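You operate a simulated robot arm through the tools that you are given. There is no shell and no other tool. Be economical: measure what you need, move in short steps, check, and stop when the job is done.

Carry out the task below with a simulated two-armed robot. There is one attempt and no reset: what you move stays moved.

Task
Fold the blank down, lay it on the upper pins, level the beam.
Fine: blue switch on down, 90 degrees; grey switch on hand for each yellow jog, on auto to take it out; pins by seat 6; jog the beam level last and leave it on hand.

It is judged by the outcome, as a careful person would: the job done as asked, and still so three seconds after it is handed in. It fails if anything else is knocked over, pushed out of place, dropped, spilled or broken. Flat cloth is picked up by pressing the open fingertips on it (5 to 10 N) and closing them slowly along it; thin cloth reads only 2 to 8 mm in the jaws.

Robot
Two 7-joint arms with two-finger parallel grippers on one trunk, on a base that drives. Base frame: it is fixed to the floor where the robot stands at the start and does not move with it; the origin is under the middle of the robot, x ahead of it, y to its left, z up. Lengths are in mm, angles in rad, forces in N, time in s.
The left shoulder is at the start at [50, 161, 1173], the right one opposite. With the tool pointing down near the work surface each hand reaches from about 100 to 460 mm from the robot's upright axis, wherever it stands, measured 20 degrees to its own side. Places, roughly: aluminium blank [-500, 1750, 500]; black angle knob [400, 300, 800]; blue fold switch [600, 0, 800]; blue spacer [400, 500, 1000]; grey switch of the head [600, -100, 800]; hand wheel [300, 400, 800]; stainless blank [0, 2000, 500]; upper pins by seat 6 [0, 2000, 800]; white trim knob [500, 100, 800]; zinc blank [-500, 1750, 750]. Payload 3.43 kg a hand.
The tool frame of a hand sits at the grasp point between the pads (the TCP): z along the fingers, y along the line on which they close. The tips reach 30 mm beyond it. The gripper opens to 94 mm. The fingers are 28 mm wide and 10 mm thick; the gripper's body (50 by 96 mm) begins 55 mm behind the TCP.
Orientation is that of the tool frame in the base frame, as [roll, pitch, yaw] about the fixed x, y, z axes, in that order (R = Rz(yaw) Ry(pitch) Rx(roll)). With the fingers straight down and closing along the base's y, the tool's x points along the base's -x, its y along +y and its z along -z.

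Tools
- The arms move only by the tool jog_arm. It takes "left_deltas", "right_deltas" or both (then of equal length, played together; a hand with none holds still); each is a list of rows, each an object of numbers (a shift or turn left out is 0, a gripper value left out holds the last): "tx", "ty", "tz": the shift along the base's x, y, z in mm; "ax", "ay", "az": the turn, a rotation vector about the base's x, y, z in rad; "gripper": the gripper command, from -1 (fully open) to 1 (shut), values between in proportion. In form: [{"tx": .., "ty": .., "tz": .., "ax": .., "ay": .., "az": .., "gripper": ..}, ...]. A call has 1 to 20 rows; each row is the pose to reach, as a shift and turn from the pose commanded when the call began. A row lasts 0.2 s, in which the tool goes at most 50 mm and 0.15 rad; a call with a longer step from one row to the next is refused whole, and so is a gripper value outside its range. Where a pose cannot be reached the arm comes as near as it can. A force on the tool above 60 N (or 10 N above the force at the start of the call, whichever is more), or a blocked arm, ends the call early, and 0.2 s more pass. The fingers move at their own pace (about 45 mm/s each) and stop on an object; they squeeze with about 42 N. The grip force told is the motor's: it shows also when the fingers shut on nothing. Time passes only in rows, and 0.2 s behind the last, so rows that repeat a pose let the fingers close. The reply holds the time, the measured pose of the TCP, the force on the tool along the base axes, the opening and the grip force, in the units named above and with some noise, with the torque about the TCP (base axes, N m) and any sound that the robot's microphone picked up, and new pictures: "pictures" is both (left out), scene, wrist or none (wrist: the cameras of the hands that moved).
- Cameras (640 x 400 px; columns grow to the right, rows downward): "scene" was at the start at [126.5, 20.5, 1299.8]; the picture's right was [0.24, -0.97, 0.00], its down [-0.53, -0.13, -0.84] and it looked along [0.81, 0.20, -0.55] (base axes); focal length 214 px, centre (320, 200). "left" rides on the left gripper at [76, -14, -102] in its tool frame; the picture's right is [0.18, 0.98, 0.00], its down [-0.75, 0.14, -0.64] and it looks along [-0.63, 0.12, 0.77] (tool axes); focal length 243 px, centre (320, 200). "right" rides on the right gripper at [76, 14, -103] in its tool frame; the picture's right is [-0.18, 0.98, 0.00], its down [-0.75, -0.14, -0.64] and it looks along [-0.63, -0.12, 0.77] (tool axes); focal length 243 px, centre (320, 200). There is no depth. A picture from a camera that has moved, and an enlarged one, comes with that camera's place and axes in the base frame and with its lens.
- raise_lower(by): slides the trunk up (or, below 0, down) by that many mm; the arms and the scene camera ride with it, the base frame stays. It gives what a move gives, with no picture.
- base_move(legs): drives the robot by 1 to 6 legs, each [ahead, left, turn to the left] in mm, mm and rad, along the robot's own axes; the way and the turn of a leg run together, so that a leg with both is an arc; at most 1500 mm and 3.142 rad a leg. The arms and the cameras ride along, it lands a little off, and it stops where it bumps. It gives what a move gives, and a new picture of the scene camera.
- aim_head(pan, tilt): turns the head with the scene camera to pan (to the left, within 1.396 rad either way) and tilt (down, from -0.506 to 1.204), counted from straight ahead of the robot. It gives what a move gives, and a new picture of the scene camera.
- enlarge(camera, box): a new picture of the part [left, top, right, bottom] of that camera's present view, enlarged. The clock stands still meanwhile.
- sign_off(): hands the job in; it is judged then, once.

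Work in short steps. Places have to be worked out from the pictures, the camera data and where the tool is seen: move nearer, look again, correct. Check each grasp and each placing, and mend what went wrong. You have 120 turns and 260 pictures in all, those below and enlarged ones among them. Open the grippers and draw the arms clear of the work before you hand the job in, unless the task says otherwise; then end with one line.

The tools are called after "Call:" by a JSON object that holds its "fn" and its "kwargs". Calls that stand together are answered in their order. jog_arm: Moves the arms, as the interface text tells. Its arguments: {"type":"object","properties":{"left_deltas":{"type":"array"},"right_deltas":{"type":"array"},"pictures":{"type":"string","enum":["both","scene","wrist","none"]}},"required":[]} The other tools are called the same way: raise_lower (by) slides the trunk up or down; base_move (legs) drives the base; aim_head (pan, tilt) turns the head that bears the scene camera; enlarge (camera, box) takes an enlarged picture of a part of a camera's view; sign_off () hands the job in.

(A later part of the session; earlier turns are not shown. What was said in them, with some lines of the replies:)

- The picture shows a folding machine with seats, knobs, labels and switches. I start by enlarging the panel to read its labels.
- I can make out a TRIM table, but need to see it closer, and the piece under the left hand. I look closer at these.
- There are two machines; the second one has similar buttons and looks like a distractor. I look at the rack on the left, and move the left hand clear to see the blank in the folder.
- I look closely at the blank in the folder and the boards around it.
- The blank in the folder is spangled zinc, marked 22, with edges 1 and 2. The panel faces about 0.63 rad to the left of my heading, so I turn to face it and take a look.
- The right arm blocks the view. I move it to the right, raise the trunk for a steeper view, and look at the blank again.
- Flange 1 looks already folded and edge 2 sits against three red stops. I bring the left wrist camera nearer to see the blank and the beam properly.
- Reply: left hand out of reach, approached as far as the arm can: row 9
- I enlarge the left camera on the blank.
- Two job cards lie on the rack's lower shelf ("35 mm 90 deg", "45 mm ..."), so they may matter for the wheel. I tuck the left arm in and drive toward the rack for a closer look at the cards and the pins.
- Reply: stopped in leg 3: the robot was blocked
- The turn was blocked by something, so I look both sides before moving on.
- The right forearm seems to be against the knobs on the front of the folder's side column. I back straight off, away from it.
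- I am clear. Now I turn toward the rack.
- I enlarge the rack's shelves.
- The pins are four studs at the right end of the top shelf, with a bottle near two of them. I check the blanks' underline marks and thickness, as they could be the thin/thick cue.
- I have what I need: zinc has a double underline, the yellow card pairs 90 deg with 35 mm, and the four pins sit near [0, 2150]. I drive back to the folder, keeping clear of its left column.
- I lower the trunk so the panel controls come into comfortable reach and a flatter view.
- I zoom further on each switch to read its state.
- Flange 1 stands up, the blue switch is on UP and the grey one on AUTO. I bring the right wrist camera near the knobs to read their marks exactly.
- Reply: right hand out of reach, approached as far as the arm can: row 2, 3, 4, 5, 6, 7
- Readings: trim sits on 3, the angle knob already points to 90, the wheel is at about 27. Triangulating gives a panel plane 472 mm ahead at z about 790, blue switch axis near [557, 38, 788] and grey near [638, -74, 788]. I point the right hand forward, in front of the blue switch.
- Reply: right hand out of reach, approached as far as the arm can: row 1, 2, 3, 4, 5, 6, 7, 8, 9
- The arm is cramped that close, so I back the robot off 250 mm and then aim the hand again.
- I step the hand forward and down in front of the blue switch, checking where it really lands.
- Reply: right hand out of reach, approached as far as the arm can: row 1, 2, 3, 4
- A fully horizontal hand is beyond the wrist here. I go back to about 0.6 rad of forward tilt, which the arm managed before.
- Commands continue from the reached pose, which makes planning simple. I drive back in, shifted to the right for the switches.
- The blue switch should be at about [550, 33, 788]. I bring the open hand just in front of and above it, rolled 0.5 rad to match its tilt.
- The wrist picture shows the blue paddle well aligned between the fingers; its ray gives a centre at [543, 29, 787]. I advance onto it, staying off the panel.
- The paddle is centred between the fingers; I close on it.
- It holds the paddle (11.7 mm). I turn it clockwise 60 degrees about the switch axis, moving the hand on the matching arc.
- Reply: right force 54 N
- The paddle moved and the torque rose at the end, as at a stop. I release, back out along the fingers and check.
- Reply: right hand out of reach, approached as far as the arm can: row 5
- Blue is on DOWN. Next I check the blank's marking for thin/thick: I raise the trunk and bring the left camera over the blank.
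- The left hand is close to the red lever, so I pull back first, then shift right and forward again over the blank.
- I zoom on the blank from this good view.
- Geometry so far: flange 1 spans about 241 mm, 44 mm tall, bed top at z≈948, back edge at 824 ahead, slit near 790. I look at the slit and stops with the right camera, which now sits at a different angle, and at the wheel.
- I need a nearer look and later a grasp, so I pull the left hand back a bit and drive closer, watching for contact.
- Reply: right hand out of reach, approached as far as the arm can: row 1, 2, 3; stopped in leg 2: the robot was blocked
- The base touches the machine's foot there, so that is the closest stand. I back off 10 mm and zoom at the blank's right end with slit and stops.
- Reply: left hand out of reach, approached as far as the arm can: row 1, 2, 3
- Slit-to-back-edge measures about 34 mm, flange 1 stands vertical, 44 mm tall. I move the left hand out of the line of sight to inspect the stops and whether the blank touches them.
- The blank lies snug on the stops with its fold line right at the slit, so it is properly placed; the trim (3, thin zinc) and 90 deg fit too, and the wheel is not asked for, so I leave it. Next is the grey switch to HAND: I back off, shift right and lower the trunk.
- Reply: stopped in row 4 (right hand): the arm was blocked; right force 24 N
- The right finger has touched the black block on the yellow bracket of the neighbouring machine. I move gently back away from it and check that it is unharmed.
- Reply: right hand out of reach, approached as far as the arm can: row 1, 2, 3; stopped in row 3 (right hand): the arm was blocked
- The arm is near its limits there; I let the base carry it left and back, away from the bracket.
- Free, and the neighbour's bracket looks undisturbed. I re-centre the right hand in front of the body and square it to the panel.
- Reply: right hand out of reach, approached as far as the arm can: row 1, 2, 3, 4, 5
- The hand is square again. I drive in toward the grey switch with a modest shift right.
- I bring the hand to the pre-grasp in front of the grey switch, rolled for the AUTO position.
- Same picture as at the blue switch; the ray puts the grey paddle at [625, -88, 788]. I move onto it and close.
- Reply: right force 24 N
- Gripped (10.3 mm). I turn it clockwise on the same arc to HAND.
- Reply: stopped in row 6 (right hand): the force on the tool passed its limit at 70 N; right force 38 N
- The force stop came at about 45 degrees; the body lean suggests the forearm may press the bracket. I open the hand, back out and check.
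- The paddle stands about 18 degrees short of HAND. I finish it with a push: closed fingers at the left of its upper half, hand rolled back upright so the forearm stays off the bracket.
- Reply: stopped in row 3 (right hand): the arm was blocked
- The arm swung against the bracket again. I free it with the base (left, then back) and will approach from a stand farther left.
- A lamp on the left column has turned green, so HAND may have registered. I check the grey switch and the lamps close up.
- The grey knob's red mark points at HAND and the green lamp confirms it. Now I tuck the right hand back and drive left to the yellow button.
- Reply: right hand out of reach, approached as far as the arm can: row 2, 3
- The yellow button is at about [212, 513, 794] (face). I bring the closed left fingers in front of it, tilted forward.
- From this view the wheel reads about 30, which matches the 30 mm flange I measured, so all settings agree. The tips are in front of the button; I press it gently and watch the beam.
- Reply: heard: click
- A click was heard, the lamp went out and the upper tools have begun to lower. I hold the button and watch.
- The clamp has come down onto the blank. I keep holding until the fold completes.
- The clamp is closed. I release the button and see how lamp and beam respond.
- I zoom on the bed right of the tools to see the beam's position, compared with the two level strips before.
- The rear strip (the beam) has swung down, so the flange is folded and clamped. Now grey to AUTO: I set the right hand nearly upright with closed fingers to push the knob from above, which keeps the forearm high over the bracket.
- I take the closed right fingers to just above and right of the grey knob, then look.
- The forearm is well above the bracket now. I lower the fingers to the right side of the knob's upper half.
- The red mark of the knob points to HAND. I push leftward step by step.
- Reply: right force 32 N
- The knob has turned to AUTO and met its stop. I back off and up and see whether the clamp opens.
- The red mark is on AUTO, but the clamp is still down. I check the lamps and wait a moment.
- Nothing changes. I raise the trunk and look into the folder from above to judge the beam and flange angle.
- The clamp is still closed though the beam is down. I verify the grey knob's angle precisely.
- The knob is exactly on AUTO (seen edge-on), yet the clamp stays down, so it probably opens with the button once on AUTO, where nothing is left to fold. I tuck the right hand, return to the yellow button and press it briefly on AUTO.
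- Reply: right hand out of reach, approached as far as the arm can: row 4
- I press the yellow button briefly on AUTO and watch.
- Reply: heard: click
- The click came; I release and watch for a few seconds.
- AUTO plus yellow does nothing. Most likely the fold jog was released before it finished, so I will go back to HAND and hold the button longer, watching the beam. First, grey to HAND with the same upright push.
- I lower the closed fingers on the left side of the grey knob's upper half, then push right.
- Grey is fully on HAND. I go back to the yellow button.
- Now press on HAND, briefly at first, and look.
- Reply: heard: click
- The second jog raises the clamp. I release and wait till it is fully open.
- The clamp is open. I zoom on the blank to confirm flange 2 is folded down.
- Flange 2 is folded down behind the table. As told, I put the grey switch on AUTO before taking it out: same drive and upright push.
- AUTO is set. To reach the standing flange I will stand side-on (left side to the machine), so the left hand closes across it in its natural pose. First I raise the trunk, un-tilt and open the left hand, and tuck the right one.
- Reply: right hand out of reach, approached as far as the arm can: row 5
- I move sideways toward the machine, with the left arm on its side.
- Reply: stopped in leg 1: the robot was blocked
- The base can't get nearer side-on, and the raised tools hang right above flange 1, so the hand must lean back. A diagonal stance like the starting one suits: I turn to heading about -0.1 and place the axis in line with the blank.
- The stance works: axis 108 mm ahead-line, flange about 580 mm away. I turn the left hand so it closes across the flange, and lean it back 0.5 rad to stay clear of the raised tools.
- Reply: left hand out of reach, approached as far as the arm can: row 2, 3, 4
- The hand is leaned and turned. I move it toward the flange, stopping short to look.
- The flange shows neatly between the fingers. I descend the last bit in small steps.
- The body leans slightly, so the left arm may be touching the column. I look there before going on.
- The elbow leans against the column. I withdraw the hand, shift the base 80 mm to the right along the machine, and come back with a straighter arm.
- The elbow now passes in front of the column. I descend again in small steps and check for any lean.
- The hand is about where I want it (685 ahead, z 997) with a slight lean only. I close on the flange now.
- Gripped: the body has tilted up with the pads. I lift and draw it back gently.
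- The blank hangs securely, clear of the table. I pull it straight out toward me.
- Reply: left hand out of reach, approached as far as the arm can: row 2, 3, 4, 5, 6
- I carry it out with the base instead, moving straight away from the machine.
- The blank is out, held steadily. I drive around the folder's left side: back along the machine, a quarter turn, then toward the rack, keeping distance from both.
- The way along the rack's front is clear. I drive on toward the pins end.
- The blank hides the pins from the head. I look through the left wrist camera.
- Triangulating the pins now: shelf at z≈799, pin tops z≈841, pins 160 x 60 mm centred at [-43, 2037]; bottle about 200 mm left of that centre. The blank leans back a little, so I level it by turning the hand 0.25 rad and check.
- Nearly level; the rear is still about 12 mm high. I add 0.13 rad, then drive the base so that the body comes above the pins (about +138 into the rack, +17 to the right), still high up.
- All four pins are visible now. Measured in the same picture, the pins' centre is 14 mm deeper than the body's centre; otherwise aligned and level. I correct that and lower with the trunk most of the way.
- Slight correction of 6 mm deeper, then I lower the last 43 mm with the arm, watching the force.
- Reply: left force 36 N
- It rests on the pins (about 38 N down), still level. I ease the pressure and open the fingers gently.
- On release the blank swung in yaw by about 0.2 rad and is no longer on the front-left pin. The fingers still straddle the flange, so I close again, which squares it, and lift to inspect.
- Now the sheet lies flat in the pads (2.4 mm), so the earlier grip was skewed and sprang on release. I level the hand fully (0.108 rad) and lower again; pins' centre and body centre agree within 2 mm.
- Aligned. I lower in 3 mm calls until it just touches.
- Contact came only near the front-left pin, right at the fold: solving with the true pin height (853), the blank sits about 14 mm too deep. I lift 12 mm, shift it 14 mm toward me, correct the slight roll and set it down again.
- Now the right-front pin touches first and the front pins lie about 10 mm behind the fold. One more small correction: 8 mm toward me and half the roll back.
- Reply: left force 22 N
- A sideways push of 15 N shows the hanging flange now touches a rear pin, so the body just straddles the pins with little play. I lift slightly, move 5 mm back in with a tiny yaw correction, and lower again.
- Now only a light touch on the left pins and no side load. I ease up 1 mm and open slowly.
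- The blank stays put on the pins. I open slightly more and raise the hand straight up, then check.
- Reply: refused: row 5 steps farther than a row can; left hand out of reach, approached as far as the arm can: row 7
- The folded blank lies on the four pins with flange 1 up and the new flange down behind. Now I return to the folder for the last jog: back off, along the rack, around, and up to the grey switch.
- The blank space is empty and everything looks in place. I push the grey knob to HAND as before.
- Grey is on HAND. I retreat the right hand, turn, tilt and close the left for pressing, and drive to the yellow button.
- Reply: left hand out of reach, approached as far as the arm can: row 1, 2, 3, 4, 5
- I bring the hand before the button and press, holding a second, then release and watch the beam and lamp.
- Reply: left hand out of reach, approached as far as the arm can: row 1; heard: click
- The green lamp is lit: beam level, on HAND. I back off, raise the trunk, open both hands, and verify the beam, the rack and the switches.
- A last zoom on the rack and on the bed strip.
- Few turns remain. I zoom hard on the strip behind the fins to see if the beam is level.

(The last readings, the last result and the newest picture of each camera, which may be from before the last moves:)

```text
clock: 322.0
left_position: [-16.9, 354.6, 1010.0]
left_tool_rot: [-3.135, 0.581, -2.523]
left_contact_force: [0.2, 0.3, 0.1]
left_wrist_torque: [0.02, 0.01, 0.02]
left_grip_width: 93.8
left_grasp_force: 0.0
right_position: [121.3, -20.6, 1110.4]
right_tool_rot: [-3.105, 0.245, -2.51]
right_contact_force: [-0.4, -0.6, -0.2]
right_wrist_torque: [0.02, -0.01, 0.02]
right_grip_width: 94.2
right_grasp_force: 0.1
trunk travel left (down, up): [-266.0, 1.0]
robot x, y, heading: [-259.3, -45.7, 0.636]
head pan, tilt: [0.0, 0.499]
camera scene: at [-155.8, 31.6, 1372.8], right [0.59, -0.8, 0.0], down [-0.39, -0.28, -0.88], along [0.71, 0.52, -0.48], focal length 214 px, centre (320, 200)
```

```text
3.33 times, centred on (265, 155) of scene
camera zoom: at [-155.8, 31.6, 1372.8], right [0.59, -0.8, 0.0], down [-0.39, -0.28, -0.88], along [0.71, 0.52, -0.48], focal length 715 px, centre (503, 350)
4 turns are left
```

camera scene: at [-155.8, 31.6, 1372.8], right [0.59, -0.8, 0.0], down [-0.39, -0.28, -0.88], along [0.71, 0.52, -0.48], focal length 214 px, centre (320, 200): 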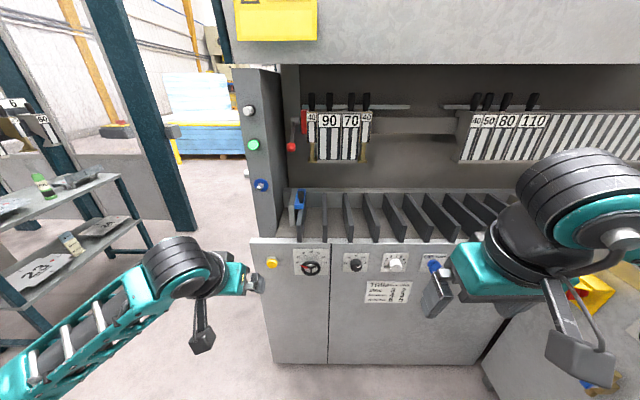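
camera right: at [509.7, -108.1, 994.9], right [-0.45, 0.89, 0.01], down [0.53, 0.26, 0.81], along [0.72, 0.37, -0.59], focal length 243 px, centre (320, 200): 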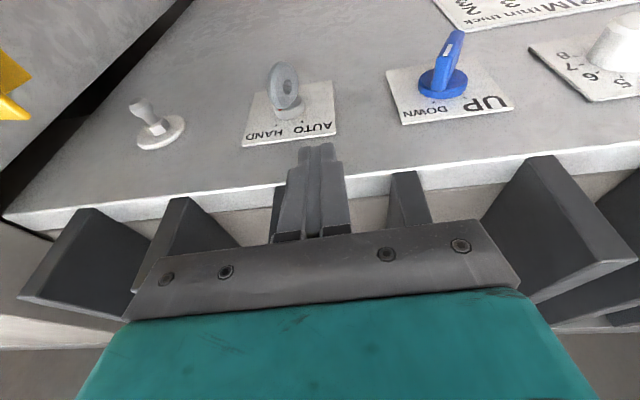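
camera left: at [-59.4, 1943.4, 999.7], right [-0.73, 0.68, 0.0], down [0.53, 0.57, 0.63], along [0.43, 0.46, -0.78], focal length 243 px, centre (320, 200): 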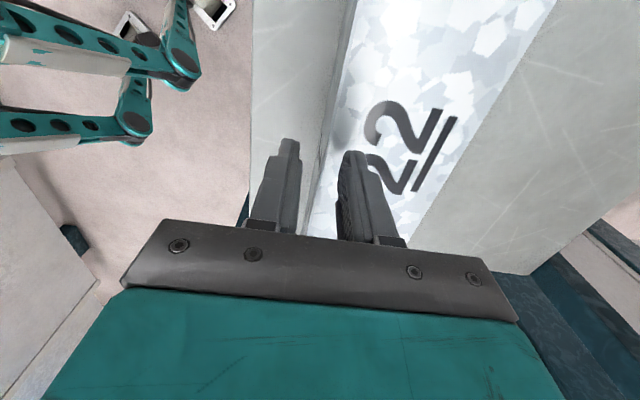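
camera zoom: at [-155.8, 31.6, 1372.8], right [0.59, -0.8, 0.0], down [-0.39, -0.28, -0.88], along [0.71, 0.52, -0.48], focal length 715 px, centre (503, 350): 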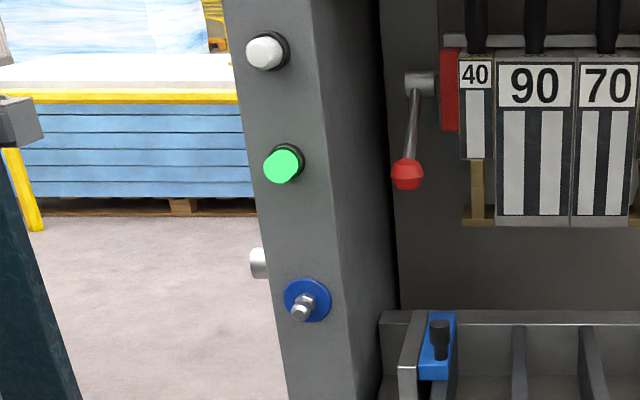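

The strip behind the slit is still missing, so the beam is not yet level; that jog was apparently released too early. I go back in and press and hold again on HAND, then look at the strip at once.

Call:
{"fn": "jog_arm", "kwargs": {"left_deltas": [{"gripper": 0}, {"gripper": 1}, {"gripper": 1}, {"gripper": 1}, {"gripper": 1}, {"gripper": 1}], "pictures": "none"}}

Call:
{"fn": "raise_lower", "kwargs": {"by": -200}}

Call:
{"fn": "base_move", "kwargs": {"legs": [[195, 0, 0]]}}

Call:
{"fn": "jog_arm", "kwargs": {"left_deltas": [{"tx": 22, "ty": 16}, {"tx": 38, "ty": 27}, {"tx": 48, "ty": 34}, {"tx": 48, "ty": 34}, {"tx": 48, "ty": 34}, {"tx": 48, "ty": 34}, {"tx": 48, "ty": 34}, {"tx": 48, "ty": 34}, {"tx": 48, "ty": 34}], "pictures": "scene"}}

Call:
{"fn": "enlarge", "kwargs": {"camera": "scene", "box": [230, 40, 530, 240]}}

Call:
{"fn": "jog_arm", "kwargs": {"left_deltas": [{}, {}, {}, {}, {}, {}, {}, {}, {}, {}], "pictures": "scene"}}

Call:
{"fn": "enlarge", "kwargs": {"camera": "scene", "box": [230, 40, 530, 240]}}

```text
clock: 323.4
left_position: [-17.2, 353.8, 1007.8]
left_tool_rot: [-3.138, 0.58, -2.524]
left_contact_force: [-0.4, 1.0, 0.2]
left_wrist_torque: [-0.02, -0.02, -0.04]
left_grip_width: 0.0
left_grasp_force: 24.6
right_position: [120.2, -20.2, 1109.9]
right_tool_rot: [-3.104, 0.244, -2.509]
right_contact_force: [-1.3, 0.3, 0.3]
right_wrist_torque: [-0.02, -0.01, 0.0]
right_grip_width: 94.0
right_grasp_force: 0.1
trunk travel left (down, up): [-266.0, 1.0]
robot x, y, heading: [-260.8, -48.6, 0.636]
head pan, tilt: [0.0, 0.499]
```

```text
clock: 325.5
left_position: [-17.1, 354.5, 808.2]
left_tool_rot: [-3.137, 0.58, -2.524]
left_contact_force: [0.8, 0.2, -0.8]
left_wrist_torque: [0.01, -0.03, -0.01]
left_grip_width: 0.0
left_grasp_force: 32.4
right_position: [120.2, -21.2, 910.1]
right_tool_rot: [-3.105, 0.246, -2.511]
right_contact_force: [-0.1, 0.9, 0.1]
right_wrist_torque: [0.01, 0.0, -0.01]
right_grip_width: 94.1
right_grasp_force: 0.1
trunk travel left (down, up): [-66.0, 201.0]
robot x, y, heading: [-259.0, -42.3, 0.633]
head pan, tilt: [0.0, 0.499]
```

```text
clock: 327.1
left_position: [138.8, 470.2, 808.9]
left_tool_rot: [-3.136, 0.58, -2.521]
left_contact_force: [-0.7, -0.4, -1.1]
left_wrist_torque: [0.02, 0.0, 0.03]
left_grip_width: 0.0
left_grasp_force: 33.1
right_position: [277.8, 95.8, 910.0]
right_tool_rot: [-3.106, 0.244, -2.507]
right_contact_force: [-0.2, 0.1, 0.4]
right_wrist_torque: [-0.02, 0.0, -0.02]
right_grip_width: 94.2
right_grasp_force: 0.0
trunk travel left (down, up): [-66.0, 201.0]
robot x, y, heading: [-104.2, 71.2, 0.637]
head pan, tilt: [0.0, 0.499]
camera scene: at [1.0, 147.7, 1172.8], right [0.59, -0.8, 0.0], down [-0.38, -0.28, -0.88], along [0.71, 0.52, -0.48], focal length 214 px, centre (320, 200)
```

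scene: 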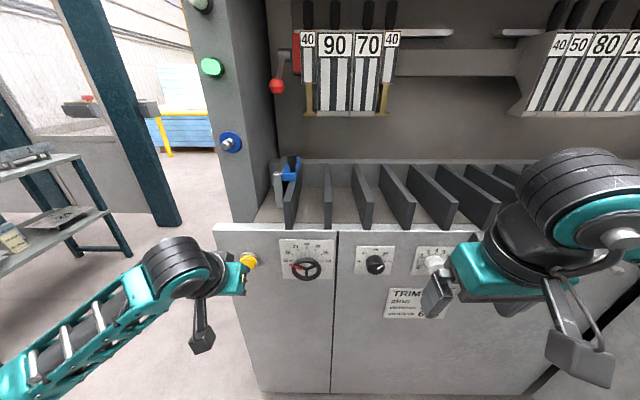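

```text
clock: 329.1
left_position: [185.4, 506.1, 808.1]
left_tool_rot: [-3.136, 0.58, -2.519]
left_contact_force: [-6.1, -4.3, -1.8]
left_wrist_torque: [-0.13, 0.13, 0.02]
left_grip_width: 0.1
left_grasp_force: 33.1
right_position: [276.4, 95.8, 911.2]
right_tool_rot: [-3.104, 0.247, -2.508]
right_contact_force: [-0.3, 1.0, 0.2]
right_wrist_torque: [-0.01, 0.04, 0.02]
right_grip_width: 94.0
right_grasp_force: 0.0
trunk travel left (down, up): [-66.0, 201.0]
robot x, y, heading: [-105.4, 68.5, 0.637]
head pan, tilt: [0.0, 0.499]
heard: click
camera scene: at [0.6, 147.4, 1172.8], right [0.59, -0.8, 0.0], down [-0.38, -0.28, -0.88], along [0.71, 0.52, -0.48], focal length 214 px, centre (320, 200)
```

scene: 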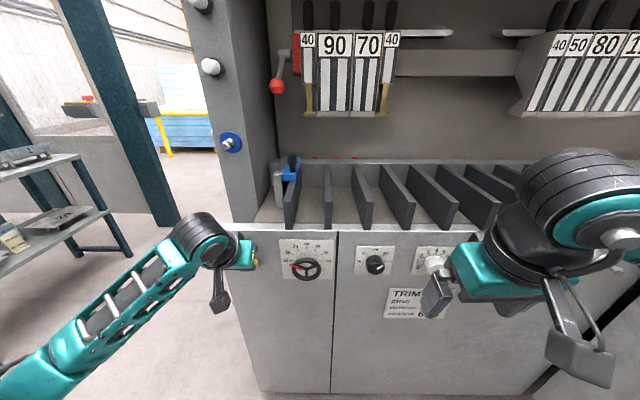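

```text
2.00 times, centred on (380, 140) of scene
camera zoom: at [0.6, 147.4, 1172.8], right [0.59, -0.8, 0.0], down [-0.38, -0.28, -0.88], along [0.71, 0.52, -0.48], focal length 429 px, centre (200, 320)
```

zoom: 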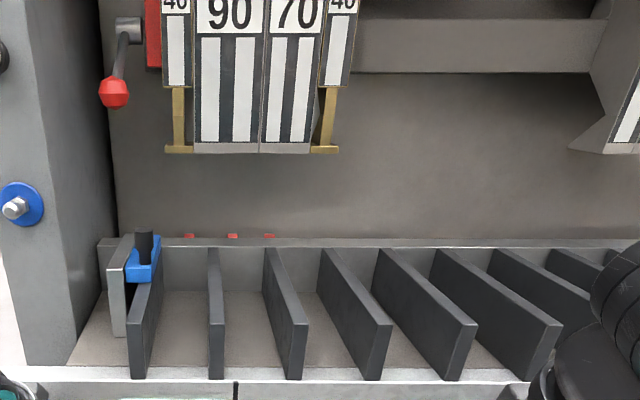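

```text
clock: 331.3
left_position: [185.5, 504.2, 809.7]
left_tool_rot: [-3.135, 0.581, -2.521]
left_contact_force: [-6.5, -6.1, -3.1]
left_wrist_torque: [-0.16, 0.22, -0.06]
left_grip_width: 0.0
left_grasp_force: 33.0
right_position: [277.8, 95.7, 910.3]
right_tool_rot: [-3.104, 0.248, -2.507]
right_contact_force: [0.5, 0.5, -0.4]
right_wrist_torque: [0.0, -0.01, 0.02]
right_grip_width: 94.1
right_grasp_force: 0.0
trunk travel left (down, up): [-66.0, 201.0]
robot x, y, heading: [-99.1, 72.7, 0.635]
head pan, tilt: [0.0, 0.499]
camera scene: at [0.6, 147.4, 1172.8], right [0.59, -0.8, 0.0], down [-0.38, -0.28, -0.88], along [0.71, 0.52, -0.48], focal length 214 px, centre (320, 200)
```

scene: 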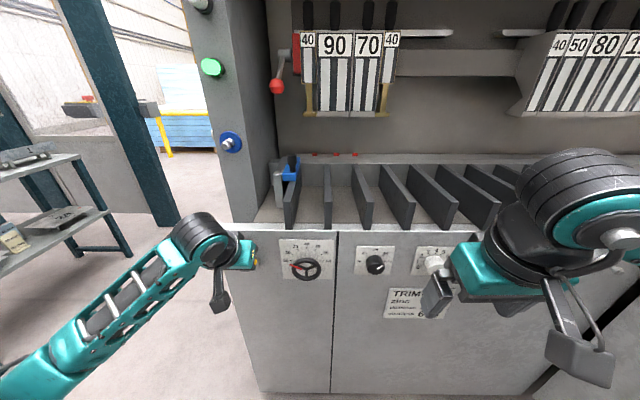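

```text
2.00 times, centred on (380, 140) of scene
camera zoom: at [0.6, 147.4, 1172.8], right [0.59, -0.8, 0.0], down [-0.38, -0.28, -0.88], along [0.71, 0.52, -0.48], focal length 429 px, centre (200, 320)
3 turns are left
```

zoom: 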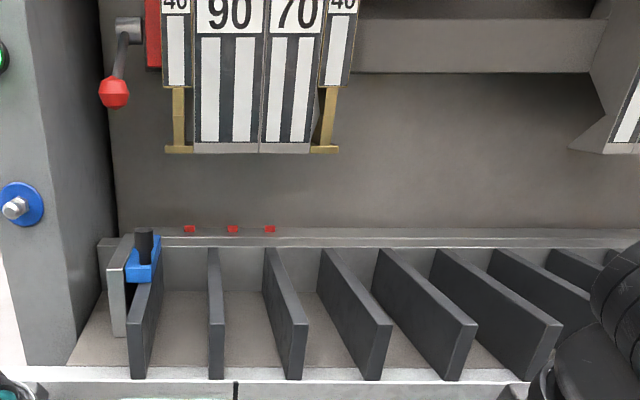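

The beam is back up level with its red stops and second strip visible, and the lamp is green again. I release, back off, open the hands and take a final look.

Call:
{"fn": "jog_arm", "kwargs": {"left_deltas": [{"tx": -22, "ty": -16}, {"tx": -48, "ty": -34}, {"tx": -60, "ty": -43}, {"tx": -60, "ty": -43}], "pictures": "none"}}

Call:
{"fn": "base_move", "kwargs": {"legs": [[-200, 0, 0]]}}

Call:
{"fn": "jog_arm", "kwargs": {"left_deltas": [{"gripper": 0}, {"gripper": -1}, {"gripper": -1}, {"gripper": -1}, {"gripper": -1}, {"gripper": -1}], "pictures": "none"}}

Call:
{"fn": "raise_lower", "kwargs": {"by": 200}}

Call:
{"fn": "enlarge", "kwargs": {"camera": "scene", "box": [230, 90, 470, 250]}}

Call:
{"fn": "enlarge", "kwargs": {"camera": "scene", "box": [310, 180, 370, 215]}}

```text
clock: 332.3
left_position: [127.5, 461.4, 808.9]
left_tool_rot: [-3.137, 0.58, -2.521]
left_contact_force: [0.4, -0.5, -0.4]
left_wrist_torque: [0.01, -0.01, 0.0]
left_grip_width: 0.0
left_grasp_force: 33.0
right_position: [277.5, 95.0, 908.9]
right_tool_rot: [-3.106, 0.245, -2.508]
right_contact_force: [0.1, 0.2, 0.5]
right_wrist_torque: [-0.04, -0.03, -0.02]
right_grip_width: 94.1
right_grasp_force: 0.1
trunk travel left (down, up): [-66.0, 201.0]
robot x, y, heading: [-103.5, 71.1, 0.636]
head pan, tilt: [0.0, 0.499]
```

```text
clock: 333.9
left_position: [-35.0, 343.6, 809.6]
left_tool_rot: [-3.135, 0.581, -2.518]
left_contact_force: [0.4, 0.5, 0.6]
left_wrist_torque: [-0.03, 0.01, 0.0]
left_grip_width: 0.0
left_grasp_force: 32.9
right_position: [116.0, -22.4, 909.5]
right_tool_rot: [-3.105, 0.247, -2.507]
right_contact_force: [0.3, -0.4, 0.4]
right_wrist_torque: [-0.04, -0.02, 0.01]
right_grip_width: 93.8
right_grasp_force: 0.1
trunk travel left (down, up): [-66.0, 201.0]
robot x, y, heading: [-264.4, -49.5, 0.636]
head pan, tilt: [0.0, 0.499]
camera scene: at [-159.8, 28.7, 1172.8], right [0.6, -0.8, 0.0], down [-0.38, -0.29, -0.88], along [0.7, 0.52, -0.48], focal length 214 px, centre (320, 200)
```

scene: 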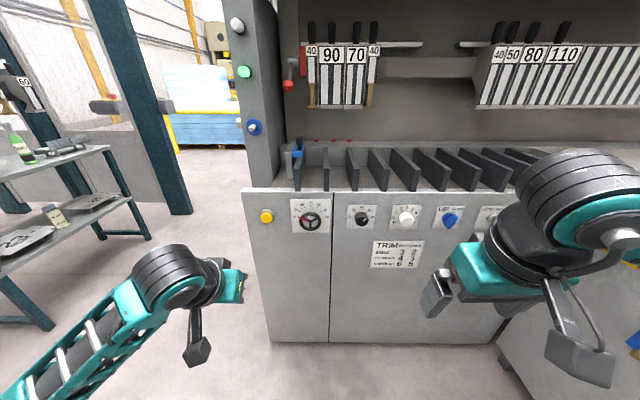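

```text
clock: 335.3
left_position: [-33.7, 344.3, 808.1]
left_tool_rot: [-3.136, 0.582, -2.519]
left_contact_force: [-0.7, -0.3, 0.3]
left_wrist_torque: [0.0, 0.01, 0.0]
left_grip_width: 94.0
left_grasp_force: 0.1
right_position: [117.5, -22.6, 910.8]
right_tool_rot: [-3.106, 0.246, -2.505]
right_contact_force: [-0.4, 0.7, -0.7]
right_wrist_torque: [0.01, 0.0, 0.02]
right_grip_width: 94.1
right_grasp_force: 0.0
trunk travel left (down, up): [-66.0, 201.0]
robot x, y, heading: [-262.9, -48.6, 0.637]
head pan, tilt: [0.0, 0.499]
```

```text
clock: 337.5
left_position: [-35.0, 342.7, 1008.1]
left_tool_rot: [-3.136, 0.581, -2.519]
left_contact_force: [-0.3, 0.2, 0.2]
left_wrist_torque: [0.0, -0.02, -0.01]
left_grip_width: 94.0
left_grasp_force: 0.0
right_position: [116.3, -21.1, 1110.8]
right_tool_rot: [-3.104, 0.246, -2.507]
right_contact_force: [0.1, 0.1, -0.3]
right_wrist_torque: [0.0, -0.02, -0.01]
right_grip_width: 94.4
right_grasp_force: 0.1
trunk travel left (down, up): [-266.0, 1.0]
robot x, y, heading: [-265.4, -46.5, 0.64]
head pan, tilt: [0.0, 0.499]
```

```text
2.50 times, centred on (350, 170) of scene
camera zoom: at [-159.7, 28.8, 1372.7], right [0.6, -0.8, 0.0], down [-0.38, -0.29, -0.88], along [0.7, 0.52, -0.48], focal length 536 px, centre (245, 275)
```

zoom: 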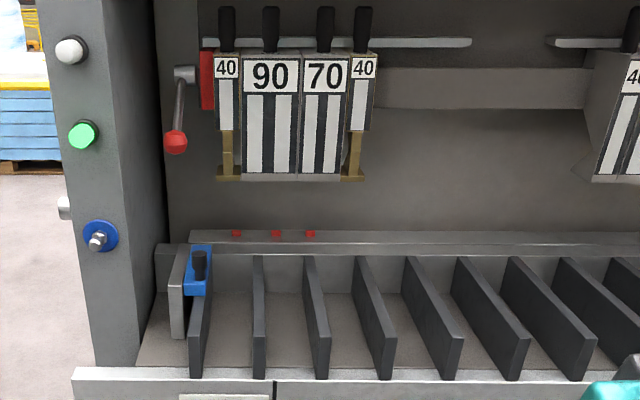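

```text
10.67 times, centred on (340, 198) of scene
camera zoom: at [-159.7, 28.8, 1372.7], right [0.6, -0.8, 0.0], down [-0.38, -0.29, -0.88], along [0.7, 0.52, -0.48], focal length 2288 px, centre (107, 227)
2 turns are left
```

zoom: 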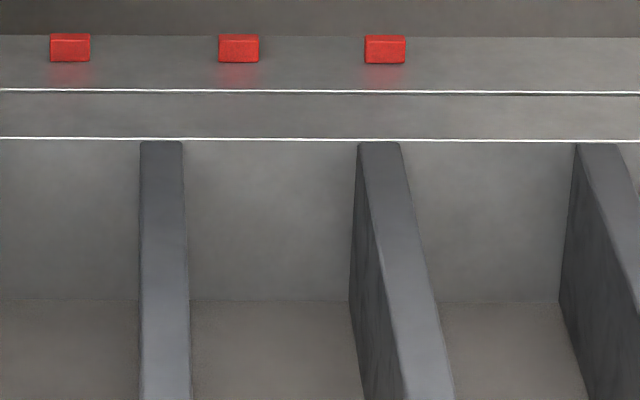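

The beam is level: both strips are flush, the red stops are back and the lamp is green. Grey is on HAND, the blank lies on its pins, and both hands are open and clear, so I hand the job in.

Call:
{"fn": "sign_off", "kwargs": {}}

```text
The job is handed in.
```

I folded blank 22 down with the angle knob on 90 (I didn't measure the bend), laid it on the upper pins by seat 6, jogged the beam level and left the grey switch on hand; on the way the right hand and arm knocked the neighbouring machine's yellow bracket and the arms bumped the folder's side column, but I saw no damage.
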